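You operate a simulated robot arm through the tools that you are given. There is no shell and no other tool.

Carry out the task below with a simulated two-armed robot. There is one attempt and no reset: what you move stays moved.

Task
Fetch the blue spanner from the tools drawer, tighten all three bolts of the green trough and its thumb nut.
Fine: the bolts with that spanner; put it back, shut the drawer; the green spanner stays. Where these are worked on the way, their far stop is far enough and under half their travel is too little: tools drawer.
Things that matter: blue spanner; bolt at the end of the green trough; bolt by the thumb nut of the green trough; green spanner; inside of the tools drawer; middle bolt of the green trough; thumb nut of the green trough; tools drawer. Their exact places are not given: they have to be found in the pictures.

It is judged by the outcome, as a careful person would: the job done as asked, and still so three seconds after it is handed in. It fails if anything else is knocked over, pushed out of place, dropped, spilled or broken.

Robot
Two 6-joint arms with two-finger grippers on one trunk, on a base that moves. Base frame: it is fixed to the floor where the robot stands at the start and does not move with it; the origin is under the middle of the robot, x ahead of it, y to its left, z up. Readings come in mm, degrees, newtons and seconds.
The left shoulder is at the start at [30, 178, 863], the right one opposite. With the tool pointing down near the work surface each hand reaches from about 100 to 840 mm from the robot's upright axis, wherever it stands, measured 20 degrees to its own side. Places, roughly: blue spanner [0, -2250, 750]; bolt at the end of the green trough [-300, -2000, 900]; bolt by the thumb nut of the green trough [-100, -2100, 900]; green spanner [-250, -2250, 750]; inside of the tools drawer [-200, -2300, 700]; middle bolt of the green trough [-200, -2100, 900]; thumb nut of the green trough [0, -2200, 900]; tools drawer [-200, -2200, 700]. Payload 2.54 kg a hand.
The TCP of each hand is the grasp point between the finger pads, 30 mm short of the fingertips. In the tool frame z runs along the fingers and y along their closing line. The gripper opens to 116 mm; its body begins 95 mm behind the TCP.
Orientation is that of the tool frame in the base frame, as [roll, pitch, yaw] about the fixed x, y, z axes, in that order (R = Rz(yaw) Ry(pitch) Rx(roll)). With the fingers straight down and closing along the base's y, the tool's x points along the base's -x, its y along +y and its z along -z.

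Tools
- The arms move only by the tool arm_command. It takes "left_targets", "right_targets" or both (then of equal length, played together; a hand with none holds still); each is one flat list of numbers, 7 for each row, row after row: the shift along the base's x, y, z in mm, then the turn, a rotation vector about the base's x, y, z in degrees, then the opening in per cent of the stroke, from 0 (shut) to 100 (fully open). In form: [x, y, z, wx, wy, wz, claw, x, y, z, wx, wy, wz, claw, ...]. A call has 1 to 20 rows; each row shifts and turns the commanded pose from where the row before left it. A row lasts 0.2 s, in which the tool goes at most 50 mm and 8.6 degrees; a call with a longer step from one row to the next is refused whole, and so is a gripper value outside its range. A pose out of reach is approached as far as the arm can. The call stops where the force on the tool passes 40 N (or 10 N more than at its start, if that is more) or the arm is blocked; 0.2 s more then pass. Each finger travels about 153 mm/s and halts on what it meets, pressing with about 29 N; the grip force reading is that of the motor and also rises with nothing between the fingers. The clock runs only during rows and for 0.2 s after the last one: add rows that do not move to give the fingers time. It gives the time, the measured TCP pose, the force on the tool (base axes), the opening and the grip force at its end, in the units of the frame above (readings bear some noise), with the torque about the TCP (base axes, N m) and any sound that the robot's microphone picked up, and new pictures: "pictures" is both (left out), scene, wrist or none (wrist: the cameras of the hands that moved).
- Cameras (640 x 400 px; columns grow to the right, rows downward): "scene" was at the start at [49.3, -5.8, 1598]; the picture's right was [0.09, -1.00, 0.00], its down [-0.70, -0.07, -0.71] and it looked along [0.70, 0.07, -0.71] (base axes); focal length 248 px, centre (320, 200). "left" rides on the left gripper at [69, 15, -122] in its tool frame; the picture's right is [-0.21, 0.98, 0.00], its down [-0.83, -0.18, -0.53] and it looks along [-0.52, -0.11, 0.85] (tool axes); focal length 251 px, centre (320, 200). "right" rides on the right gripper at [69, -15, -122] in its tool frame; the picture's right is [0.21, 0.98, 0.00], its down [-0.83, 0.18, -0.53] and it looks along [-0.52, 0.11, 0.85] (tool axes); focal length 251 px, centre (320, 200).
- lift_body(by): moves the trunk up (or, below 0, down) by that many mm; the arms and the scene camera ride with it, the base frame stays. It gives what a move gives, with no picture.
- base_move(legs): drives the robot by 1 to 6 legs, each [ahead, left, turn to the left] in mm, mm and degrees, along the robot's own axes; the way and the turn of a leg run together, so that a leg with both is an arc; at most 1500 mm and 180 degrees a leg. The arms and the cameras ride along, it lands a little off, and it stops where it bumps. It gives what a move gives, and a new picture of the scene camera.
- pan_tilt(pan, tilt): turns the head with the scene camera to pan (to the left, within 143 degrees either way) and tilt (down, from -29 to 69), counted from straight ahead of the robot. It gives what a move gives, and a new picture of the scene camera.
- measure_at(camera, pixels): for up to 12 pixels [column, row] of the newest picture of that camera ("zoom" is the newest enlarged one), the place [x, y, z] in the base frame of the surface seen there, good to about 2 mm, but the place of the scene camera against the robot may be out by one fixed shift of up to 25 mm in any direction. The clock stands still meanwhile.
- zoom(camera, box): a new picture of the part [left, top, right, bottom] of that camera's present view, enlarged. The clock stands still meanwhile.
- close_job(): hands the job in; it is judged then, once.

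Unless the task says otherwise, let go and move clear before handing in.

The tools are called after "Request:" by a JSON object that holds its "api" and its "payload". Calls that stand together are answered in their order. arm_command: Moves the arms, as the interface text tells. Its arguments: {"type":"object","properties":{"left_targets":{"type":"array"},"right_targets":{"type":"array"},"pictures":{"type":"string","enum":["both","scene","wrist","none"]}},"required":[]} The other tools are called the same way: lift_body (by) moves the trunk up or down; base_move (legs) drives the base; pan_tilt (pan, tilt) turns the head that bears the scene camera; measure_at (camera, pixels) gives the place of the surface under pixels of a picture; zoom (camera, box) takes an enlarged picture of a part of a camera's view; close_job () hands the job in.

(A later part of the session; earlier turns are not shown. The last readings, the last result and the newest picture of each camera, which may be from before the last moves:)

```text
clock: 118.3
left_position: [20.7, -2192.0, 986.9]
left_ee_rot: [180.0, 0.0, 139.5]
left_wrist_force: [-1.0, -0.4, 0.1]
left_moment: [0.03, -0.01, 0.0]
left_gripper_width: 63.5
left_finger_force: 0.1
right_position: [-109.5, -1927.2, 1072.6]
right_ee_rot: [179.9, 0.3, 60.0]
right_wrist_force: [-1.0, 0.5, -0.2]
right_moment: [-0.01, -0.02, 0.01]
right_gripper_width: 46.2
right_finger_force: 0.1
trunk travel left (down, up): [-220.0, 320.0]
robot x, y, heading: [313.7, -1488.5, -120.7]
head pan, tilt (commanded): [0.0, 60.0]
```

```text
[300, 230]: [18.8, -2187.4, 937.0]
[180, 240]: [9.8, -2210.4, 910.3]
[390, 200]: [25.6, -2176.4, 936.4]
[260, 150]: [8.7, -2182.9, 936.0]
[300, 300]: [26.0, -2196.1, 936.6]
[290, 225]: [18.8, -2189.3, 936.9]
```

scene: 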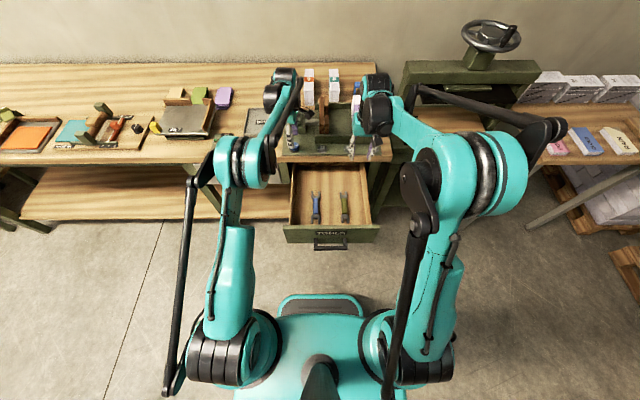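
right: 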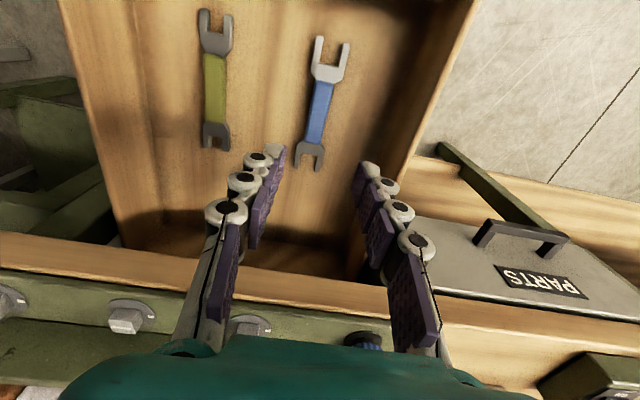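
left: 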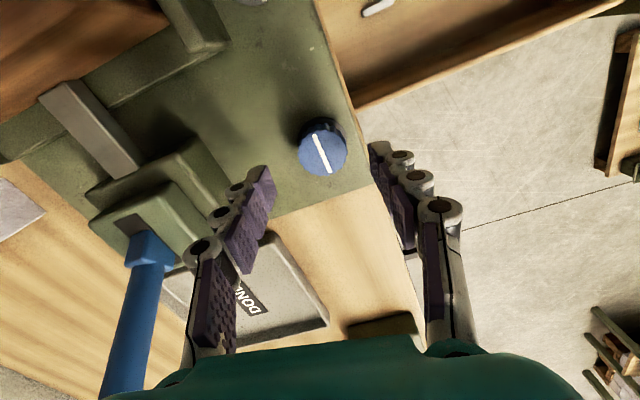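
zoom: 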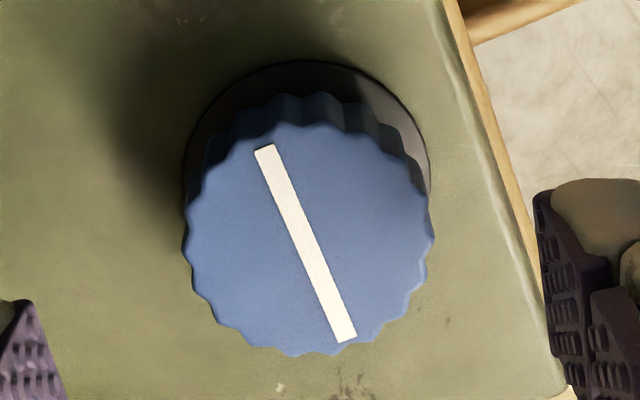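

The nut centre is about 4 mm off the hand axis. I'll correct that and descend to z 945 around the nut.

Request:
{"api": "arm_command", "payload": {"left_targets": [-0.4, 1.9, -14, 0, 0, 0, 55, -0.4, 1.9, -14, 0, 0, 0, 55, 0, 0, -13, 0, 0, 0, 55, 0, 0, 0, 0, 0, 0, 55]}}

Request:
{"api": "zoom", "payload": {"camera": "scene", "box": [240, 100, 340, 170]}}

```text
clock: 119.3
left_position: [20.4, -2187.8, 947.5]
left_ee_rot: [-179.9, 0.1, 139.4]
left_wrist_force: [1.1, 0.2, -0.6]
left_moment: [-0.01, 0.02, 0.03]
left_gripper_width: 64.1
left_finger_force: 0.1
right_position: [-108.9, -1927.2, 1072.1]
right_ee_rot: [179.9, 0.2, 59.9]
right_wrist_force: [1.2, 0.5, 0.4]
right_moment: [-0.03, 0.0, 0.01]
right_gripper_width: 46.4
right_finger_force: 0.0
trunk travel left (down, up): [-220.0, 320.0]
robot x, y, heading: [312.6, -1489.4, -120.7]
head pan, tilt (commanded): [0.0, 60.0]
```

scene: 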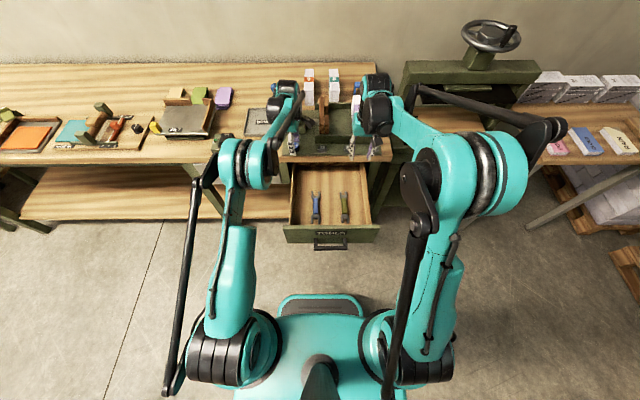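
left: 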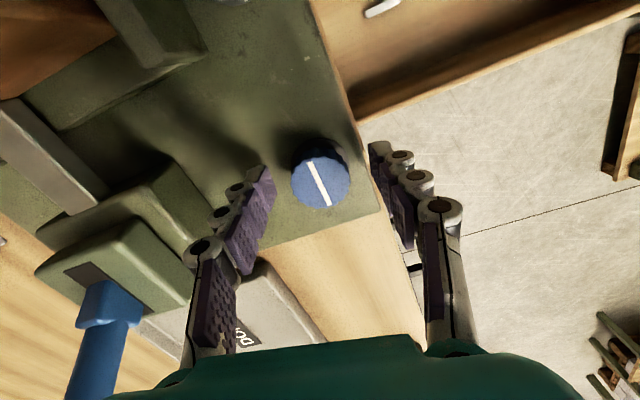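

```text
5.71 times, centred on (290, 135) of scene
```

zoom: 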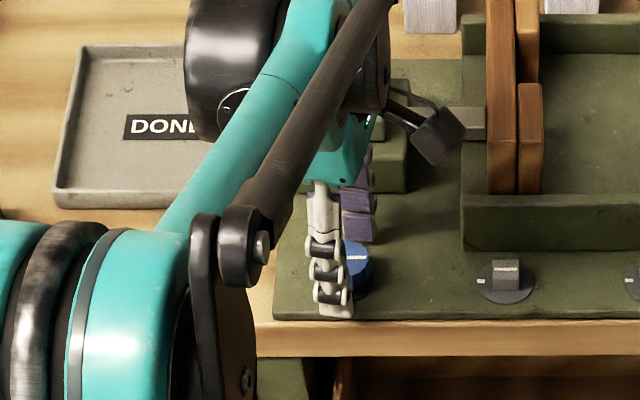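

The nut top at (321,182) is centred on the hand axis. I'll close the fingers on it.

Request:
{"api": "arm_command", "payload": {"left_targets": [0, 0, -1.5, 0, 0, 0, 55, 0, 0, 0, 0, 0, 0, 5, 0, 0, 0, 0, 0, 0, 5, 0, 0, 0, 0, 0, 0, 5, 0, 0, 0, 0, 0, 0, 5], "pictures": "wrist"}}

```text
clock: 120.5
left_position: [20.3, -2188.7, 945.2]
left_ee_rot: [-180.0, 0.1, 139.3]
left_wrist_force: [-2.1, -3.8, 4.2]
left_moment: [-0.11, 0.12, 0.02]
left_gripper_width: 36.9
left_finger_force: 44.7
right_position: [-110.1, -1926.3, 1072.8]
right_ee_rot: [179.9, 0.3, 60.0]
right_wrist_force: [0.1, 1.1, 0.3]
right_moment: [0.01, -0.02, 0.02]
right_gripper_width: 46.6
right_finger_force: 0.1
trunk travel left (down, up): [-220.0, 320.0]
robot x, y, heading: [312.8, -1488.1, -120.7]
head pan, tilt (commanded): [0.0, 60.0]
```

left: 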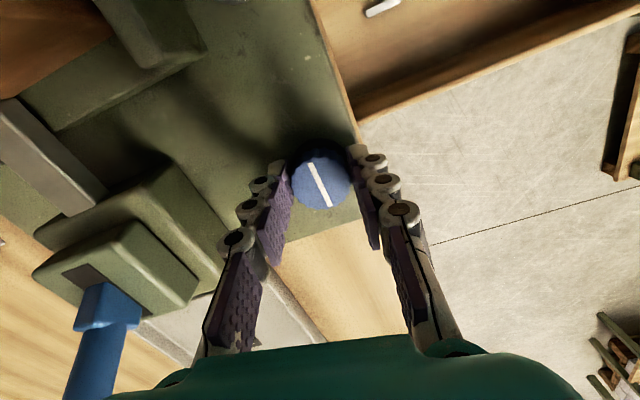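

The nut is gripped at 37 mm. I'll turn the hand clockwise in place, first 40°, watching the torque.

Request:
{"api": "arm_command", "payload": {"left_targets": [0, 0, 0, 0, 0, -5, 5, 0, 0, 0, 0, 0, -5, 5, 0, 0, 0, 0, 0, -5, 5, 0, 0, 0, 0, 0, -5, 5, 0, 0, 0, 0, 0, -5, 5, 0, 0, 0, 0, 0, -5, 5, 0, 0, 0, 0, 0, -5, 5, 0, 0, 0, 0, 0, -5, 5], "pictures": "wrist"}}

```text
clock: 122.3
left_position: [23.1, -2187.1, 947.2]
left_ee_rot: [-179.9, 0.1, 99.4]
left_wrist_force: [3.6, 0.7, 9.3]
left_moment: [0.45, -0.13, -0.04]
left_gripper_width: 36.9
left_finger_force: 45.3
right_position: [-109.1, -1927.5, 1072.6]
right_ee_rot: [179.9, 0.3, 59.9]
right_wrist_force: [-1.1, 0.2, -0.2]
right_moment: [0.01, 0.0, -0.01]
right_gripper_width: 46.3
right_finger_force: 0.0
trunk travel left (down, up): [-220.0, 320.0]
robot x, y, heading: [313.2, -1485.7, -120.6]
head pan, tilt (commanded): [0.0, 60.0]
```

left: 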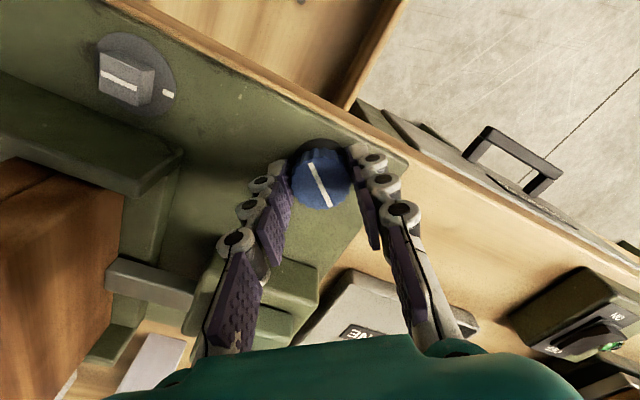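

The nut turns with the hand with almost no resistance. I'll continue another 45° clockwise, easing up 1 mm for the slight vertical load.

Request:
{"api": "arm_command", "payload": {"left_targets": [0, 0, 1, 0, 0, -5, 5, 0, 0, 0, 0, 0, -5, 5, 0, 0, 0, 0, 0, -5, 5, 0, 0, 0, 0, 0, -5, 5, 0, 0, 0, 0, 0, -5, 5, 0, 0, 0, 0, 0, -5, 5, 0, 0, 0, 0, 0, -5, 5, 0, 0, 0, 0, 0, -5, 5, 0, 0, 0, 0, 0, -5, 5], "pictures": "wrist"}}

```text
clock: 124.3
left_position: [23.5, -2187.9, 944.8]
left_ee_rot: [-180.0, -0.1, 54.3]
left_wrist_force: [23.5, 13.6, -14.8]
left_moment: [0.41, -0.55, 0.04]
left_gripper_width: 37.0
left_finger_force: 44.7
right_position: [-107.5, -1928.4, 1073.5]
right_ee_rot: [-180.0, 0.3, 60.0]
right_wrist_force: [0.9, 0.5, 0.4]
right_moment: [0.01, 0.0, 0.02]
right_gripper_width: 46.3
right_finger_force: 0.0
trunk travel left (down, up): [-220.0, 320.0]
robot x, y, heading: [306.8, -1487.2, -120.4]
head pan, tilt (commanded): [0.0, 60.0]
```

left: 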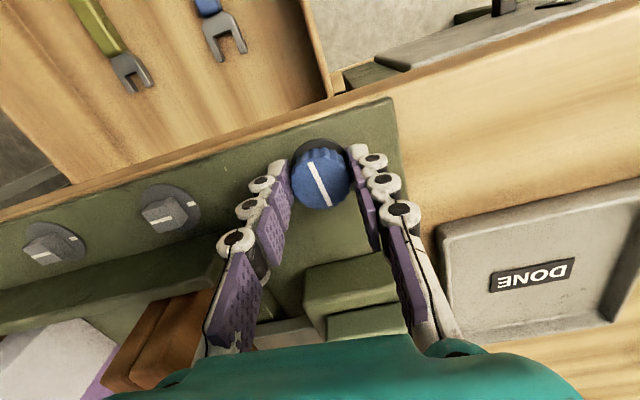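

The nut has followed 85° without resisting, but side load built up to 27 N from slightly off-centre gripping. I'll let go, then re-centre.

Request:
{"api": "arm_command", "payload": {"left_targets": [0.6, 0.4, -0.5, 0, 0, 0, 5, 0, 0, 0, 0, 0, 0, 55, 0, 0, 0, 0, 0, 0, 55, 0, 0, 0, 0, 0, 0, 55], "pictures": "wrist"}}

Request:
{"api": "zoom", "payload": {"camera": "left", "box": [280, 130, 360, 220]}}

```text
clock: 125.3
left_position: [20.2, -2187.3, 945.7]
left_ee_rot: [180.0, 0.1, 54.4]
left_wrist_force: [0.5, 0.4, 0.3]
left_moment: [0.0, 0.0, -0.01]
left_gripper_width: 63.9
left_finger_force: 0.1
right_position: [-110.3, -1927.7, 1072.8]
right_ee_rot: [179.9, 0.3, 59.9]
right_wrist_force: [-0.1, -0.8, 0.8]
right_moment: [0.0, 0.03, 0.0]
right_gripper_width: 46.5
right_finger_force: 0.0
trunk travel left (down, up): [-220.0, 320.0]
robot x, y, heading: [312.1, -1488.2, -120.9]
head pan, tilt (commanded): [0.0, 60.0]
```

left: 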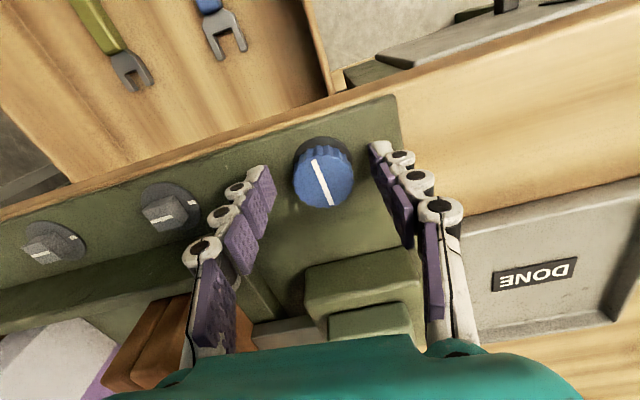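

```text
4.44 times, centred on (320, 175) of left
```

zoom: 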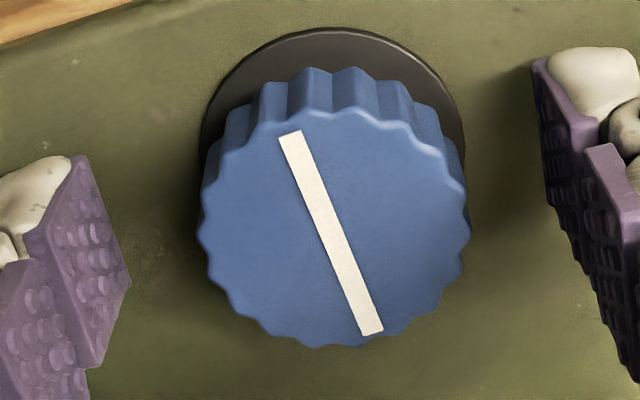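

Released cleanly, the nut sits about 2.5 mm to one side of the hand axis. I'll re-centre, grip and turn another 50° clockwise.

Request:
{"api": "arm_command", "payload": {"left_targets": [2.4, 0.3, 0, 0, 0, 0, 55, 0, 0, 0, 0, 0, 0, 5, 0, 0, 0, 0, 0, 0, 5, 0, 0, 0, 0, 0, 0, 5, 0, 0, 0, 0, 0, -5, 5, 0, 0, 0, 0, 0, -5, 5, 0, 0, 0, 0, 0, -5, 5, 0, 0, 0, 0, 0, -5, 5, 0, 0, 0, 0, 0, -5, 5], "pictures": "wrist"}}

```text
clock: 127.3
left_position: [24.5, -2187.2, 944.4]
left_ee_rot: [-180.0, 0.1, 29.4]
left_wrist_force: [4.5, -3.9, 2.9]
left_moment: [-0.01, -0.11, 0.76]
left_gripper_width: 36.7
left_finger_force: 45.4
right_position: [-109.2, -1927.6, 1070.6]
right_ee_rot: [179.9, 0.3, 59.9]
right_wrist_force: [0.9, -0.4, -0.3]
right_moment: [-0.02, -0.01, 0.02]
right_gripper_width: 46.5
right_finger_force: 0.1
trunk travel left (down, up): [-220.0, 320.0]
robot x, y, heading: [311.0, -1489.4, -120.4]
head pan, tilt (commanded): [0.0, 60.0]
```

left: 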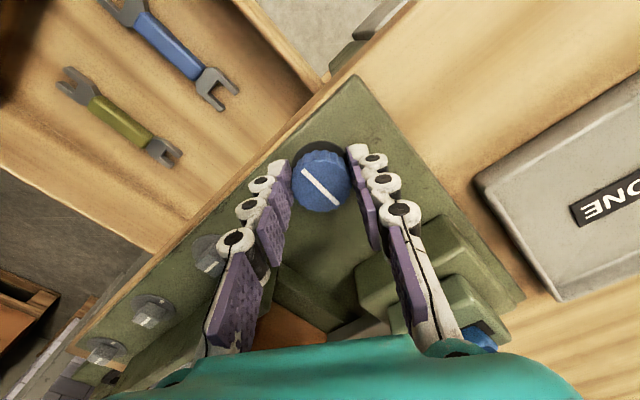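

A torque of 0.76 N·m has appeared and the line now lags the fingers, pointing square to the bench after about 90°. I'll zoom in, press 8° more and see whether the nut still moves.

Request:
{"api": "zoom", "payload": {"camera": "left", "box": [280, 130, 360, 220]}}

Request:
{"api": "measure_at", "payload": {"camera": "zoom", "pixels": [[255, 185], [385, 325], [320, 255], [300, 120], [335, 170]]}}

Request:
{"api": "arm_command", "payload": {"left_targets": [0, 0, 0, 0, 0, -4, 5, 0, 0, 0, 0, 0, -4, 5, 0, 0, 0, 0, 0, 0, 5], "pictures": "wrist"}}

Request:
{"api": "zoom", "payload": {"camera": "left", "box": [280, 130, 360, 220]}}

```text
4.44 times, centred on (320, 175) of left
```

zoom: 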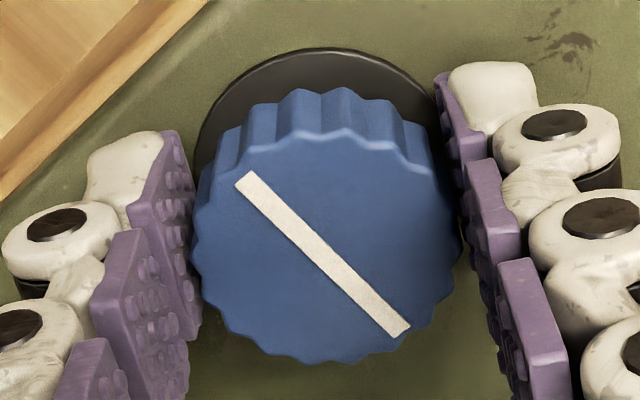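

```text
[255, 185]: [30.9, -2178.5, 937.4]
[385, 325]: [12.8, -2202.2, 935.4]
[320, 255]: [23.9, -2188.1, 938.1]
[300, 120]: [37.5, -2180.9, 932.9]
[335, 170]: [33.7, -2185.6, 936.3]
```

```text
clock: 128.1
left_position: [24.8, -2189.5, 945.1]
left_ee_rot: [-179.9, 0.1, 21.4]
left_wrist_force: [7.9, -10.3, 2.6]
left_moment: [-0.22, -0.17, 0.56]
left_gripper_width: 36.5
left_finger_force: 44.5
right_position: [-108.6, -1929.0, 1072.1]
right_ee_rot: [179.9, 0.2, 59.8]
right_wrist_force: [0.6, -1.2, -0.1]
right_moment: [-0.03, -0.04, 0.02]
right_gripper_width: 46.3
right_finger_force: 0.0
trunk travel left (down, up): [-220.0, 320.0]
robot x, y, heading: [310.7, -1485.7, -120.8]
head pan, tilt (commanded): [0.0, 60.0]
```

left: 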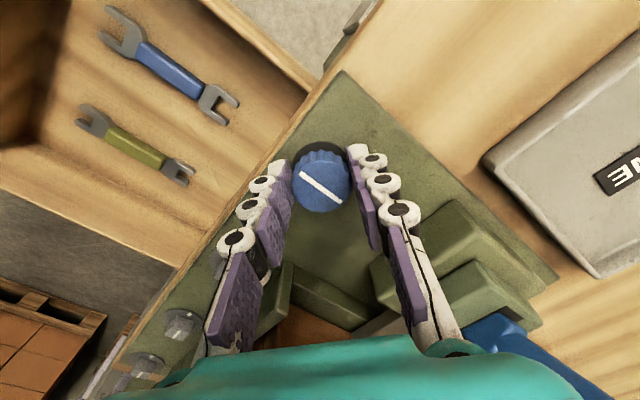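

```text
4.44 times, centred on (320, 175) of left
```

zoom: 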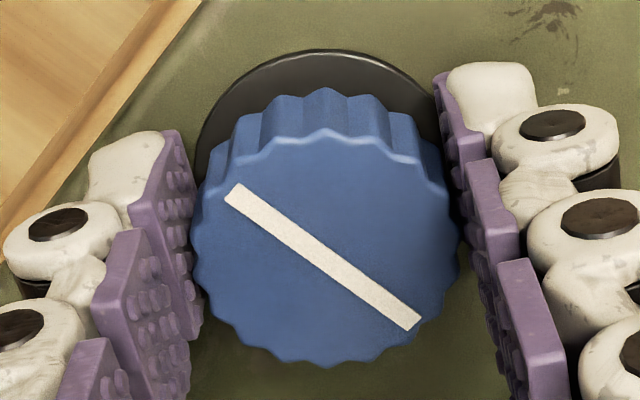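

The nut did not move as the hand turned 8° more: the line lags by exactly that, so the nut is tight at its stop. I'll open and lift straight off.

Request:
{"api": "arm_command", "payload": {"left_targets": [0, 0, 0, 0, 0, 0, 55, 0, 0, 0, 0, 0, 0, 55, 0, 0, 0, 0, 0, 0, 55, 0, 0, 15, 0, 0, 0, 55, 0, 0, 30, 0, 0, 0, 55, 0, 0, 40, 0, 0, 0, 55, 0, 0, 40, 0, 0, 0, 55, 0, 0, 40, 0, 0, 0, 55, 0, 0, 30, 0, 0, 0, 55]}}

Request:
{"api": "zoom", "payload": {"camera": "left", "box": [240, 60, 400, 180]}}

```text
clock: 130.1
left_position: [25.3, -2186.5, 1140.7]
left_ee_rot: [-180.0, -0.1, 21.5]
left_wrist_force: [0.5, -0.2, -0.1]
left_moment: [0.0, -0.02, -0.04]
left_gripper_width: 63.8
left_finger_force: 0.0
right_position: [-110.1, -1927.1, 1071.8]
right_ee_rot: [179.9, 0.3, 59.9]
right_wrist_force: [0.2, -0.1, 0.5]
right_moment: [-0.01, 0.06, -0.04]
right_gripper_width: 46.4
right_finger_force: 0.0
trunk travel left (down, up): [-220.0, 320.0]
robot x, y, heading: [311.5, -1489.4, -120.9]
head pan, tilt (commanded): [0.0, 60.0]
```

scene: 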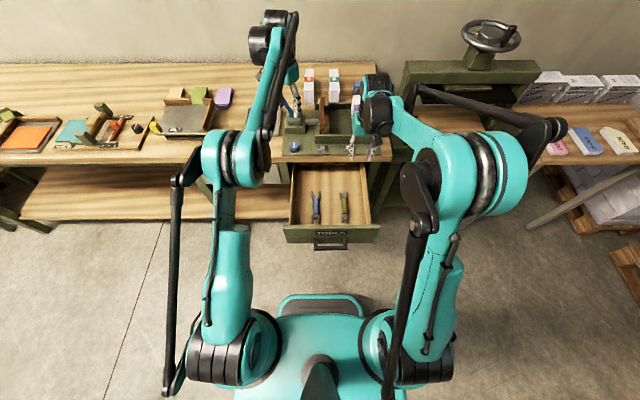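
left: 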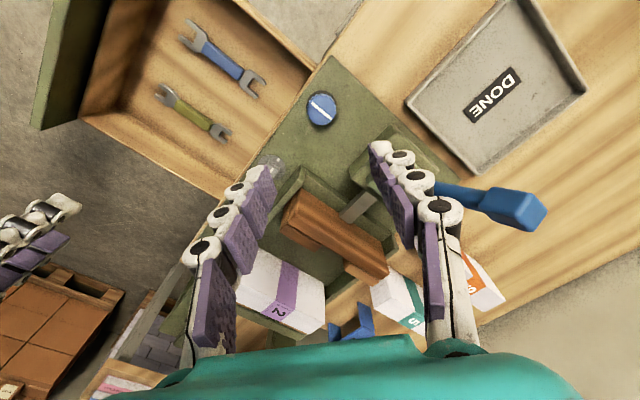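

```text
3.33 times, centred on (320, 120) of left
```

zoom: 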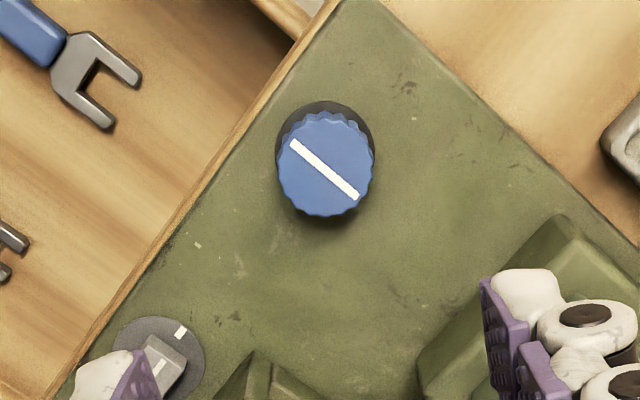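

The nut line now stands square to the bench after a 90° turn, and everything else on the bench is undisturbed. I'll retract the left hand to its side, then prepare to shut the drawer.

Request:
{"api": "arm_command", "payload": {"left_targets": [31, 17, 1.5, 0, 0, 5.4, 55, 31, 17, 1.5, 0, 0, 5.4, 55, 31, 17, 1.5, 0, 0, 5.4, 55, 31, 17, 1.5, 0, 0, 5.4, 55, 31, 17, 1.5, 0, 0, 5.4, 55, 31, 17, 1.5, 0, 0, 5.4, 55, 31, 17, 1.5, 0, 0, 5.4, 55], "pictures": "none"}}

Request:
{"api": "base_move", "payload": {"legs": [[-60, 0, 0]]}}

Request:
{"api": "zoom", "payload": {"camera": "scene", "box": [260, 110, 400, 250]}}

```text
clock: 131.7
left_position: [243.0, -2067.0, 1150.4]
left_ee_rot: [-180.0, 0.1, 59.3]
left_wrist_force: [0.0, 0.4, -0.7]
left_moment: [-0.01, 0.04, 0.0]
left_gripper_width: 63.5
left_finger_force: 0.1
right_position: [-107.6, -1927.1, 1073.7]
right_ee_rot: [179.9, 0.3, 59.9]
right_wrist_force: [0.2, -0.6, 1.0]
right_moment: [-0.04, 0.02, 0.03]
right_gripper_width: 46.4
right_finger_force: 0.0
trunk travel left (down, up): [-220.0, 320.0]
robot x, y, heading: [310.1, -1486.4, -120.8]
head pan, tilt (commanded): [0.0, 60.0]
```

```text
clock: 132.7
left_position: [271.9, -2014.6, 1150.6]
left_ee_rot: [-180.0, 0.0, 59.3]
left_wrist_force: [0.1, 0.4, 0.2]
left_moment: [-0.08, -0.01, 0.02]
left_gripper_width: 63.8
left_finger_force: 0.0
right_position: [-79.3, -1875.3, 1073.7]
right_ee_rot: [179.9, 0.5, 59.9]
right_wrist_force: [0.5, 1.0, -0.4]
right_moment: [-0.03, 0.02, 0.02]
right_gripper_width: 46.5
right_finger_force: 0.0
trunk travel left (down, up): [-220.0, 320.0]
robot x, y, heading: [343.2, -1435.9, -120.5]
head pan, tilt (commanded): [0.0, 60.0]
```

scene: 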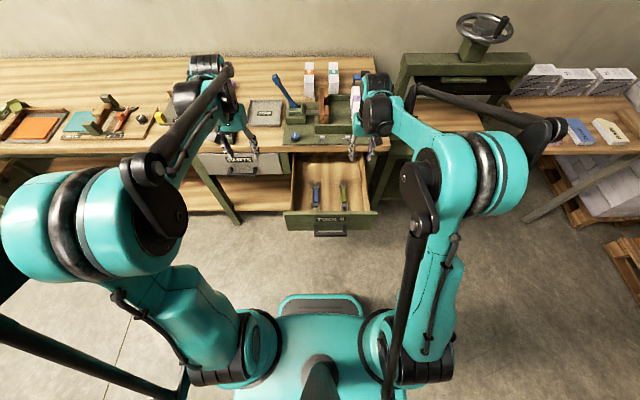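

```text
2.86 times, centred on (330, 180) of scene
```

zoom: 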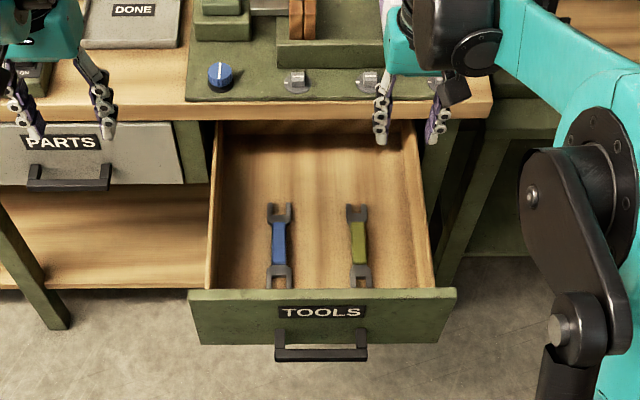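

Both spanners are in the drawer and the way to its front is clear. I'll measure the drawer front before placing the right hand to push it.

Request:
{"api": "measure_at", "payload": {"camera": "zoom", "pixels": [[192, 295], [455, 293], [320, 293], [400, 310], [320, 352], [240, 320], [400, 293]]}}

```text
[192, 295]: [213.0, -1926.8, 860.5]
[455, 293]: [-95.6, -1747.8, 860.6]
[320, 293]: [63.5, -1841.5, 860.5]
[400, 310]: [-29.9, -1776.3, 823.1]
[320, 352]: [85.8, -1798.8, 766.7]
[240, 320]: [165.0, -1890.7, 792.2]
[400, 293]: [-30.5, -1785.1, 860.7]
```

The drawer face is at about v −265 from closed, top edge z 853, and the bar stands 36 mm proud lower down. I'll bring the right hand, fingers closed, in front of the face above the bar.

Request:
{"api": "arm_command", "payload": {"right_targets": [28.7, 24.6, 0, 0, 0, 0, 0, 28.7, 24.6, 0, 0, 0, 0, 0, 28.7, 24.6, 0, 0, 0, 0, 0, 28.7, 24.6, 0, 0, 0, 0, 0, 28.7, 24.6, 0, 0, 0, 0, 0, 0, 0, -30, 0, 0, 0, 0, 0, 0, -30, 0, 0, 0, 0, 0, 0, -30, 0, 0, 0, 0]}}

```text
clock: 134.5
left_position: [269.6, -2017.7, 1149.3]
left_ee_rot: [180.0, 0.0, 59.3]
left_wrist_force: [0.0, 0.7, 0.1]
left_moment: [0.01, -0.02, 0.04]
left_gripper_width: 63.8
left_finger_force: 0.0
right_position: [63.2, -1754.3, 980.1]
right_ee_rot: [180.0, 0.2, 59.8]
right_wrist_force: [0.4, -0.6, -0.7]
right_moment: [0.02, 0.01, 0.04]
right_gripper_width: 0.1
right_finger_force: 28.8
trunk travel left (down, up): [-220.0, 320.0]
robot x, y, heading: [342.9, -1435.4, -120.4]
head pan, tilt (commanded): [0.0, 60.0]
```

scene: 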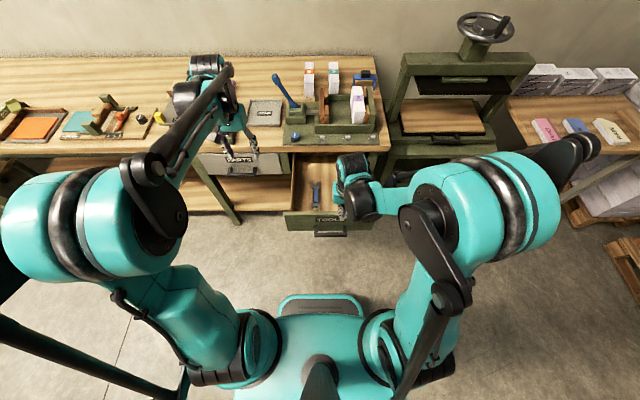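
right: 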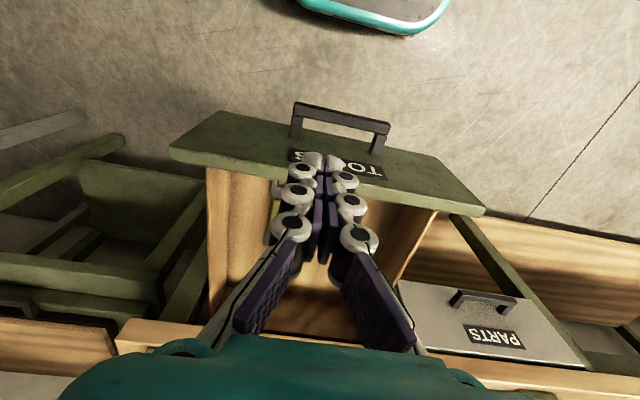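

Before descending I'll check the panel's position in the wrist camera.

Request:
{"api": "measure_at", "payload": {"camera": "right", "pixels": [[240, 160], [420, 190], [250, 140], [440, 180], [330, 115], [300, 145], [200, 150]]}}

```text
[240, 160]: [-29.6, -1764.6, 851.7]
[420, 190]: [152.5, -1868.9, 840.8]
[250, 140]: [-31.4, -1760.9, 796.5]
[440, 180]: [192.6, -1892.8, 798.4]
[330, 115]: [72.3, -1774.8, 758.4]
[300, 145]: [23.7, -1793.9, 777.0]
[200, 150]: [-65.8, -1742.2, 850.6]
```

The face is about 54 mm ahead of the TCP, so there's room. I'll descend to z 845 in front of it.

Request:
{"api": "arm_command", "payload": {"right_targets": [0, 0, -27, 0, 0, 0, 0, 0, 0, -27, 0, 0, 0, 0, 0, 0, -27, 0, 0, 0, 0, 0, 0, -27, 0, 0, 0, 0, 0, 0, -27, 0, 0, 0, 0, 0, 0, 0, 0, 0, 0, 0]}}

```text
clock: 135.9
left_position: [270.7, -2016.7, 1150.1]
left_ee_rot: [180.0, 0.1, 59.2]
left_wrist_force: [-0.6, 0.2, 0.4]
left_moment: [-0.02, -0.01, 0.0]
left_gripper_width: 64.1
left_finger_force: 0.1
right_position: [60.5, -1772.0, 869.7]
right_ee_rot: [179.9, 0.3, 59.8]
right_wrist_force: [-0.4, 0.0, 0.3]
right_moment: [-0.04, 0.0, -0.01]
right_gripper_width: 0.3
right_finger_force: 29.0
right hand out of reach, approached as far as the arm can: row 4, 5
trunk travel left (down, up): [-220.0, 320.0]
robot x, y, heading: [343.4, -1436.0, -121.0]
head pan, tilt (commanded): [0.0, 60.0]
```

scene: 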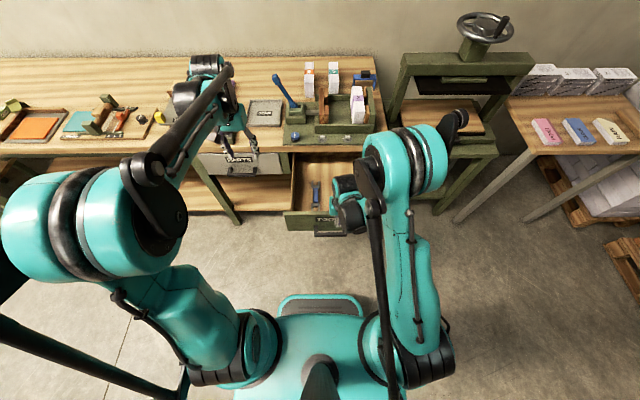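
right: 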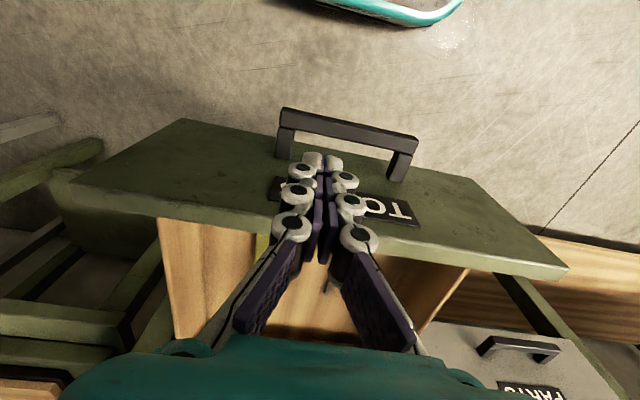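

The hand drifted 18 mm forward at its inner limit at z 870, still clear of the face by about 25 mm. I'll lower the trunk 28 mm instead to bring the tips below the panel's top edge.

Request:
{"api": "lift_body", "payload": {"by": -28}}

Request:
{"api": "arm_command", "payload": {"right_targets": [0, 0, 0, 0, 0, 0, 0], "pictures": "wrist"}}

Request:
{"api": "zoom", "payload": {"camera": "scene", "box": [270, 150, 400, 250]}}

```text
clock: 136.6
left_position: [270.2, -2016.6, 1122.7]
left_ee_rot: [180.0, 0.0, 59.2]
left_wrist_force: [-0.6, -0.4, 0.5]
left_moment: [0.01, 0.01, -0.02]
left_gripper_width: 63.7
left_finger_force: 0.1
right_position: [60.6, -1770.6, 841.9]
right_ee_rot: [179.8, 0.1, 59.8]
right_wrist_force: [0.5, 0.0, 0.3]
right_moment: [0.01, 0.0, -0.02]
right_gripper_width: 0.0
right_finger_force: 28.7
trunk travel left (down, up): [-192.0, 348.0]
robot x, y, heading: [345.4, -1437.4, -120.5]
head pan, tilt (commanded): [0.0, 60.0]
```

```text
clock: 137.0
left_position: [270.5, -2017.5, 1122.5]
left_ee_rot: [-179.9, -0.1, 59.3]
left_wrist_force: [0.0, 0.5, 1.2]
left_moment: [-0.02, -0.01, -0.03]
left_gripper_width: 63.8
left_finger_force: 0.0
right_position: [58.8, -1771.4, 840.9]
right_ee_rot: [179.9, 0.3, 59.8]
right_wrist_force: [0.6, 0.4, 0.9]
right_moment: [-0.02, 0.01, -0.02]
right_gripper_width: 0.1
right_finger_force: 28.5
trunk travel left (down, up): [-192.0, 348.0]
robot x, y, heading: [343.9, -1440.5, -120.3]
head pan, tilt (commanded): [0.0, 60.0]
```

right: 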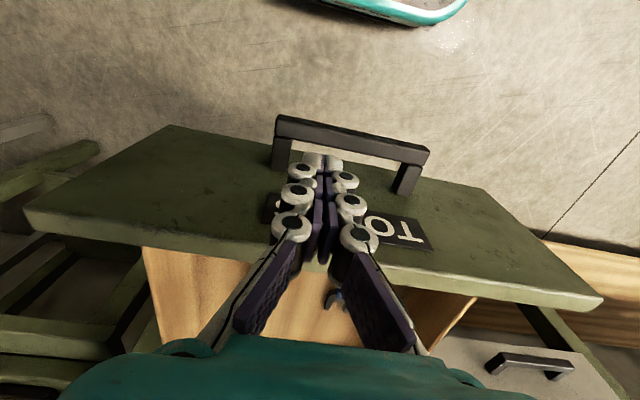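

```text
4.00 times, centred on (335, 200) of scene
```

zoom: 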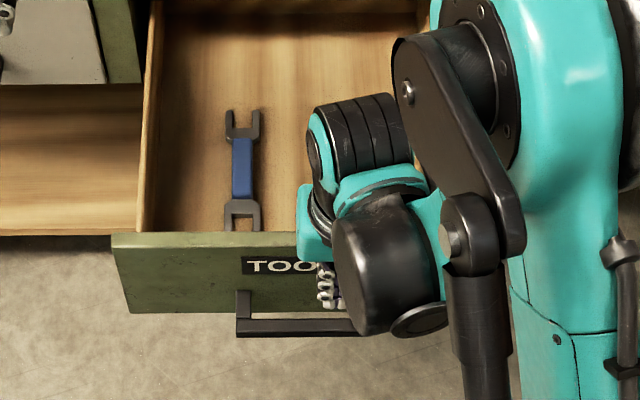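

The closed fingers are in front of the panel at the right height. I'll push forward gently at 12 mm per row.

Request:
{"api": "arm_command", "payload": {"right_targets": [-6, -10.4, 0.5, 0, 0, 0, 0, -6, -10.4, 0.5, 0, 0, 0, 0, -6, -10.4, 0.5, 0, 0, 0, 0, -6, -10.4, 0.5, 0, 0, 0, 0, -6, -10.4, 0.5, 0, 0, 0, 0, -6, -10.4, 0.5, 0, 0, 0, 0, -6, -10.4, 0.5, 0, 0, 0, 0, -6, -10.4, 0.5, 0, 0, 0, 0]}}

```text
clock: 138.8
left_position: [269.9, -2017.4, 1121.5]
left_ee_rot: [180.0, 0.0, 59.3]
left_wrist_force: [0.0, -0.1, 0.2]
left_moment: [0.02, 0.0, 0.02]
left_gripper_width: 63.7
left_finger_force: 0.1
right_position: [12.1, -1853.3, 845.5]
right_ee_rot: [179.9, 0.2, 59.7]
right_wrist_force: [0.2, -0.2, -0.1]
right_moment: [0.0, 0.01, 0.0]
right_gripper_width: 0.0
right_finger_force: 28.7
trunk travel left (down, up): [-192.0, 348.0]
robot x, y, heading: [334.0, -1437.3, -120.7]
head pan, tilt (commanded): [0.0, 60.0]
```

scene: 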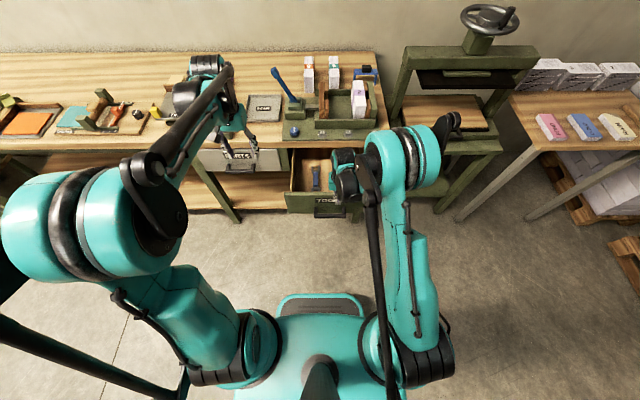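
right: 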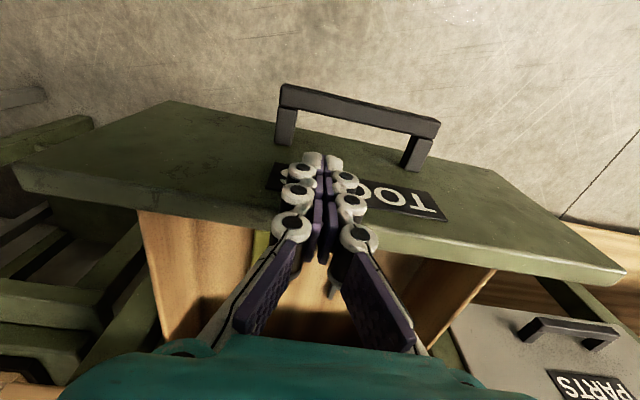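

The drawer is moving smoothly, about 70 mm so far, with almost no force. I'll keep pushing.

Request:
{"api": "arm_command", "payload": {"right_targets": [-6, -10.4, 0.3, 0, 0, 0, 0, -6, -10.4, 0.3, 0, 0, 0, 0, -6, -10.4, 0.3, 0, 0, 0, 0, -6, -10.4, 0.3, 0, 0, 0, 0, -6, -10.4, 0.3, 0, 0, 0, 0, -6, -10.4, 0.3, 0, 0, 0, 0, -6, -10.4, 0.3, 0, 0, 0, 0, -6, -10.4, 0.3, 0, 0, 0, 0, -6, -10.4, 0.3, 0, 0, 0, 0, -6, -10.4, 0.3, 0, 0, 0, 0, -6, -10.4, 0.3, 0, 0, 0, 0, -6, -10.4, 0.3, 0, 0, 0, 0]}}

Request:
{"api": "zoom", "payload": {"camera": "scene", "box": [270, 120, 400, 220]}}

```text
clock: 141.4
left_position: [270.8, -2017.4, 1122.0]
left_ee_rot: [179.9, 0.1, 59.2]
left_wrist_force: [-0.4, 0.3, -0.2]
left_moment: [0.0, 0.02, 0.0]
left_gripper_width: 63.8
left_finger_force: 0.1
right_position: [-60.7, -1980.7, 848.6]
right_ee_rot: [179.8, 0.2, 59.8]
right_wrist_force: [-0.5, -0.2, 0.3]
right_moment: [0.04, 0.03, 0.0]
right_gripper_width: 0.0
right_finger_force: 29.0
trunk travel left (down, up): [-192.0, 348.0]
robot x, y, heading: [344.2, -1438.0, -120.3]
head pan, tilt (commanded): [0.0, 60.0]
```

scene: 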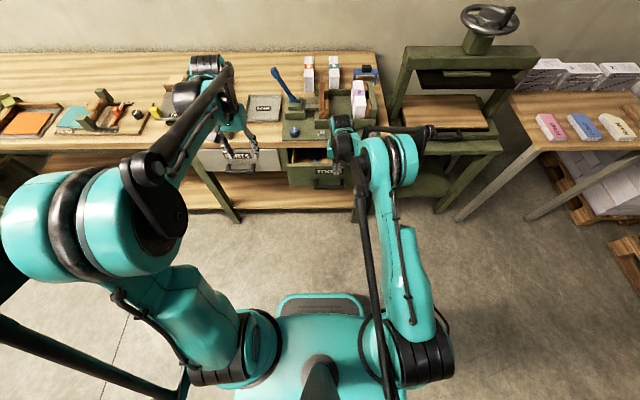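
right: 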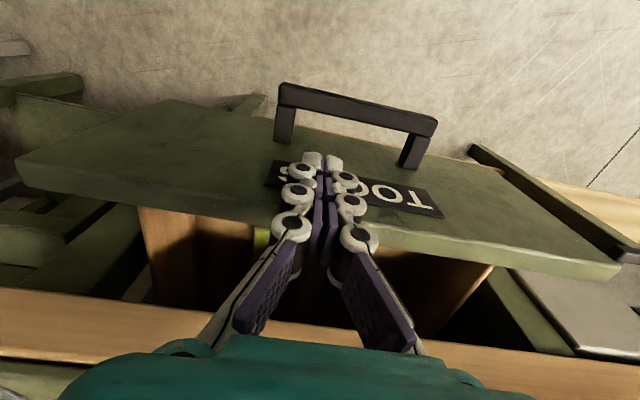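

```text
4.00 times, centred on (335, 170) of scene
```

zoom: 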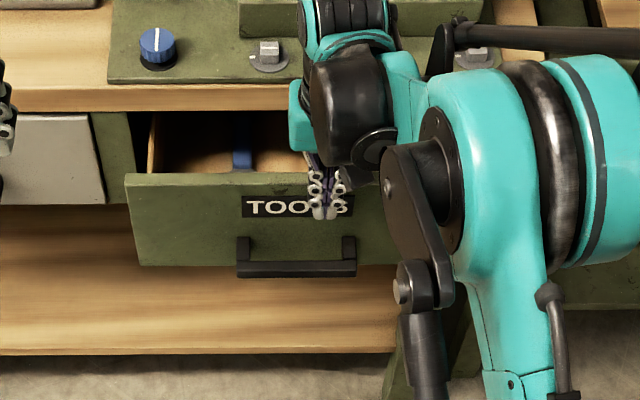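

About 90 mm remain, and the palm will pass above the bench edge and bolts with clearance. I'll push on 60 mm, then finish slowly.

Request:
{"api": "arm_command", "payload": {"right_targets": [-6, -10.4, 0, 0, 0, 0, 0, -6, -10.4, 0, 0, 0, 0, 0, -6, -10.4, 0, 0, 0, 0, 0, -6, -10.4, 0, 0, 0, 0, 0, -6, -10.4, 0, 0, 0, 0, 0]}}

Request:
{"api": "zoom", "payload": {"camera": "scene", "box": [270, 120, 400, 220]}}

```text
clock: 142.6
left_position: [269.9, -2017.0, 1122.5]
left_ee_rot: [-180.0, 0.0, 59.2]
left_wrist_force: [0.2, -0.2, 0.0]
left_moment: [-0.03, 0.0, -0.01]
left_gripper_width: 63.8
left_finger_force: 0.1
right_position: [-91.1, -2031.5, 849.3]
right_ee_rot: [179.9, 0.2, 59.9]
right_wrist_force: [0.8, -1.0, 0.6]
right_moment: [-0.03, 0.0, 0.04]
right_gripper_width: 0.1
right_finger_force: 28.7
trunk travel left (down, up): [-192.0, 348.0]
robot x, y, heading: [341.3, -1438.7, -120.8]
head pan, tilt (commanded): [0.0, 60.0]
```

scene: 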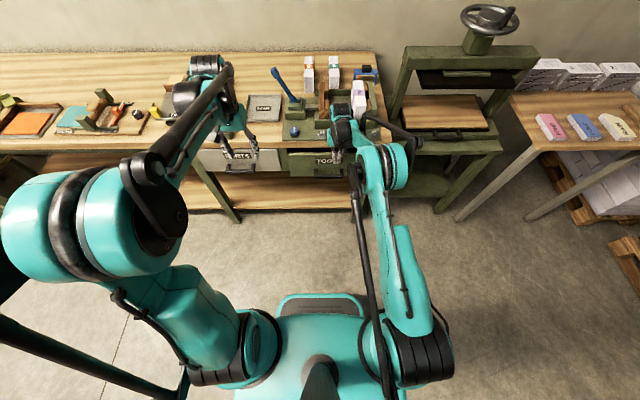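
right: 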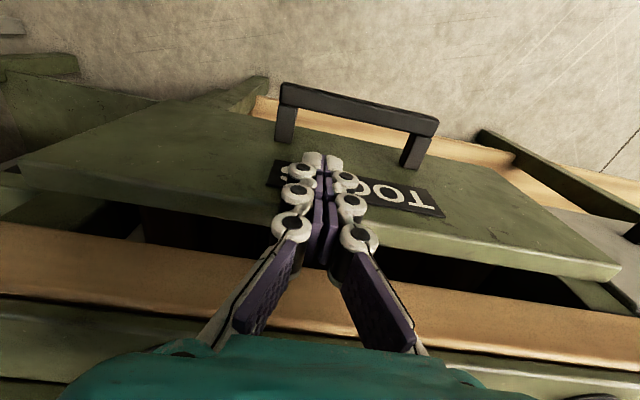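

```text
4.00 times, centred on (335, 170) of scene
```

zoom: 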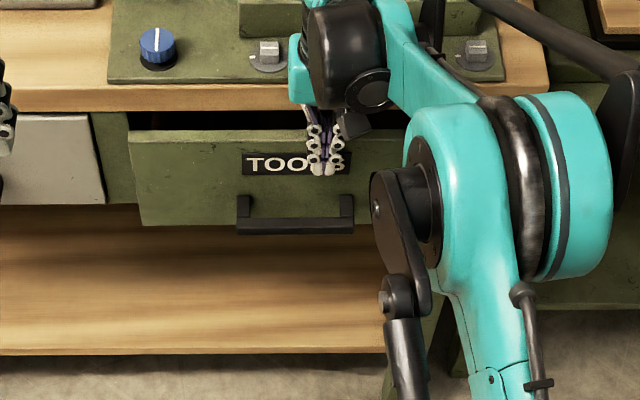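

About 30 mm of gap remains under the bench edge. I'll finish with 6 mm rows until the drawer meets its stop.

Request:
{"api": "arm_command", "payload": {"right_targets": [-3, -5.2, 0, 0, 0, 0, 0, -3, -5.2, 0, 0, 0, 0, 0, -3, -5.2, 0, 0, 0, 0, 0, -3, -5.2, 0, 0, 0, 0, 0, -3, -5.2, 0, 0, 0, 0, 0, 0, 0, 0, 0, 0, 0, 0]}}

Request:
{"api": "zoom", "payload": {"camera": "scene", "box": [270, 120, 400, 220]}}

```text
clock: 144.0
left_position: [270.8, -2017.4, 1122.7]
left_ee_rot: [180.0, -0.1, 59.2]
left_wrist_force: [-0.1, 0.5, 0.0]
left_moment: [-0.02, -0.01, -0.02]
left_gripper_width: 63.9
left_finger_force: 0.2
right_position: [-105.3, -2058.0, 848.7]
right_ee_rot: [179.9, 0.2, 59.8]
right_wrist_force: [0.1, -0.4, 0.4]
right_moment: [0.03, 0.01, -0.02]
right_gripper_width: 0.2
right_finger_force: 28.4
trunk travel left (down, up): [-192.0, 348.0]
robot x, y, heading: [343.2, -1434.6, -120.4]
head pan, tilt (commanded): [0.0, 60.0]
```

scene: 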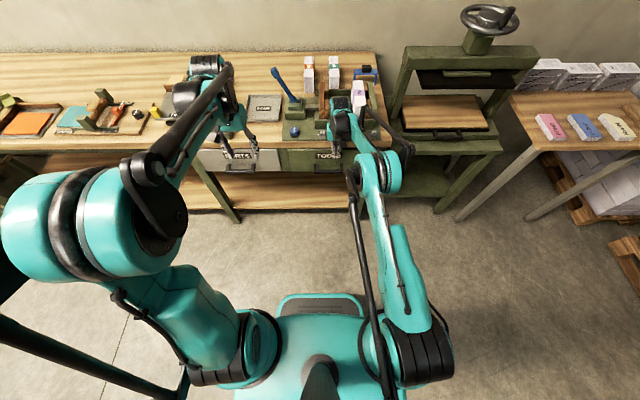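
right: 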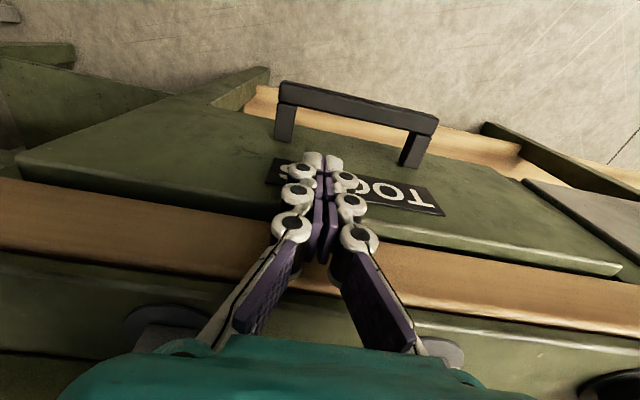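

```text
4.00 times, centred on (335, 170) of scene
```

zoom: 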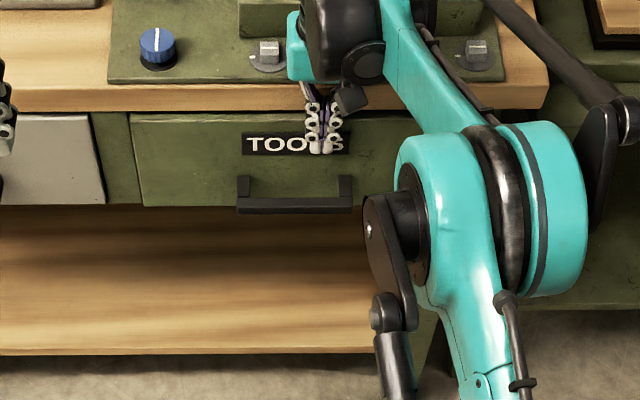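

The drawer is nearly flush but no stop force yet. I'll push on in 2 mm rows until it resists.

Request:
{"api": "arm_command", "payload": {"right_targets": [-1, -1.7, 0, 0, 0, 0, 0, -1, -1.7, 0, 0, 0, 0, 0, -1, -1.7, 0, 0, 0, 0, 0, -1, -1.7, 0, 0, 0, 0, 0, -1, -1.7, 0, 0, 0, 0, 0, 0, 0, 0, 0, 0, 0, 0]}}

Request:
{"api": "zoom", "payload": {"camera": "scene", "box": [230, 120, 360, 220]}}

```text
clock: 145.2
left_position: [271.1, -2014.4, 1122.7]
left_ee_rot: [179.8, 0.1, 59.2]
left_wrist_force: [0.2, 0.1, 0.5]
left_moment: [0.02, 0.03, 0.01]
left_gripper_width: 63.9
left_finger_force: 0.0
right_position: [-107.9, -2061.1, 849.1]
right_ee_rot: [179.9, -0.5, 60.0]
right_wrist_force: [5.7, 10.6, 1.8]
right_moment: [0.01, 0.16, 0.0]
right_gripper_width: 6.2
right_finger_force: 28.8
trunk travel left (down, up): [-192.0, 348.0]
robot x, y, heading: [339.0, -1437.0, -120.7]
head pan, tilt (commanded): [0.0, 60.0]
stopped in row 5 (right hand): the force on the tool passed its limit at 45 N (the readings are from after the stop); the commanded pose is now the measured one
```

scene: 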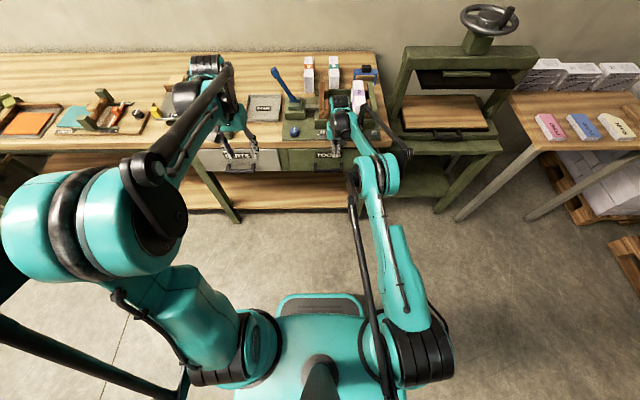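
right: 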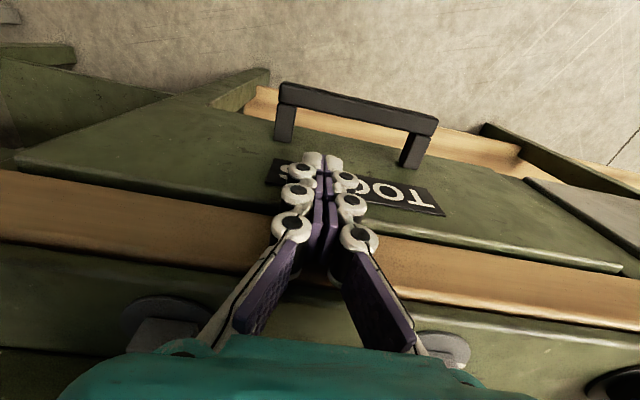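

```text
4.00 times, centred on (295, 170) of scene
```

zoom: 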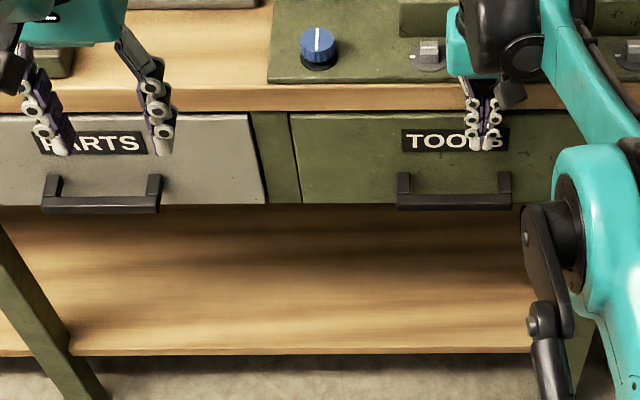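

The push met a firm stop at 45 N, and the TOOLS front looks flush with the PARTS front. I'll draw the hand back and measure both faces.

Request:
{"api": "arm_command", "payload": {"right_targets": [5, 8.7, 0, 0, 0, 0, 0, 12, 21, 0, 0, 0, 0, 0, 20, 34.5, 0, 0, 0, 0, 0, 20, 34.5, 0, 0, 0, 0, 0, 0, 0, 40, 0, 0, 0, 0, 0, 0, 40, 0, 0, 0, 0, 0, 0, 40, 0, 0, 0, 0, 0, 0, 40, 0, 0, 0, 0]}}

Request:
{"api": "zoom", "payload": {"camera": "scene", "box": [230, 110, 390, 210]}}

```text
clock: 147.0
left_position: [272.3, -2014.4, 1122.3]
left_ee_rot: [-180.0, 0.1, 59.1]
left_wrist_force: [-0.1, 0.3, 0.0]
left_moment: [-0.04, 0.01, -0.03]
left_gripper_width: 63.6
left_finger_force: 0.0
right_position: [-52.3, -1963.8, 1009.0]
right_ee_rot: [179.9, -0.3, 59.9]
right_wrist_force: [0.7, 0.4, 0.8]
right_moment: [-0.02, -0.02, -0.02]
right_gripper_width: 0.0
right_finger_force: 29.0
trunk travel left (down, up): [-192.0, 348.0]
robot x, y, heading: [342.6, -1435.6, -120.6]
head pan, tilt (commanded): [0.0, 60.0]
```

scene: 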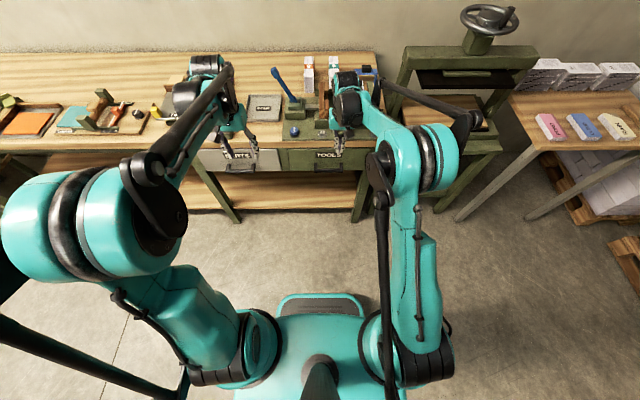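
right: 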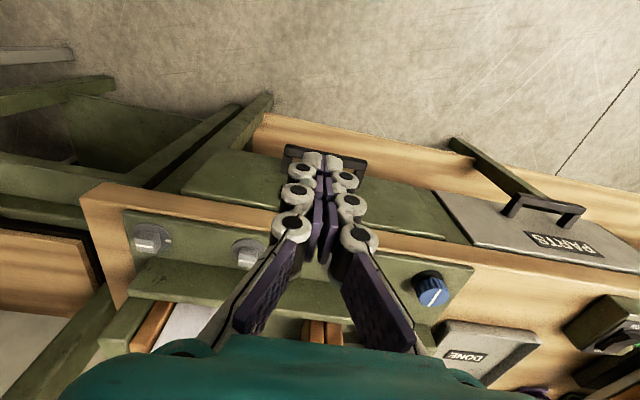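

```text
4.00 times, centred on (310, 160) of scene
```

zoom: 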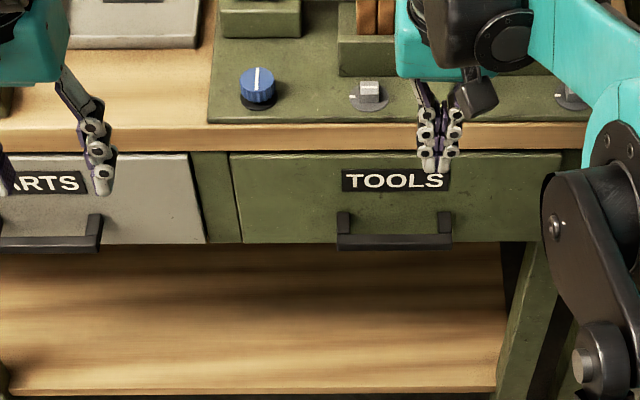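

The bench looks undisturbed and the drawer looks shut. I'll measure PARTS and TOOLS faces and the post between them to check they're flush.

Request:
{"api": "measure_at", "payload": {"camera": "zoom", "pixels": [[150, 200], [185, 220], [150, 170], [260, 200], [300, 180], [500, 200], [215, 200], [215, 170], [400, 240], [60, 243], [300, 140], [520, 180]]}}

```text
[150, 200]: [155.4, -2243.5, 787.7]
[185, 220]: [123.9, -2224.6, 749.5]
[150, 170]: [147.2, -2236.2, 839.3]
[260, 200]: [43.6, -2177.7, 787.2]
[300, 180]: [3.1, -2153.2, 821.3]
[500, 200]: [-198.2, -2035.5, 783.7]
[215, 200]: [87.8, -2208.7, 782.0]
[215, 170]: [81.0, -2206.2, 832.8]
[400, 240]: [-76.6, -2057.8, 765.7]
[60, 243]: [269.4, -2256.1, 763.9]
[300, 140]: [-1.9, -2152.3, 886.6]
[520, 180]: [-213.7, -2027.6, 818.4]
```

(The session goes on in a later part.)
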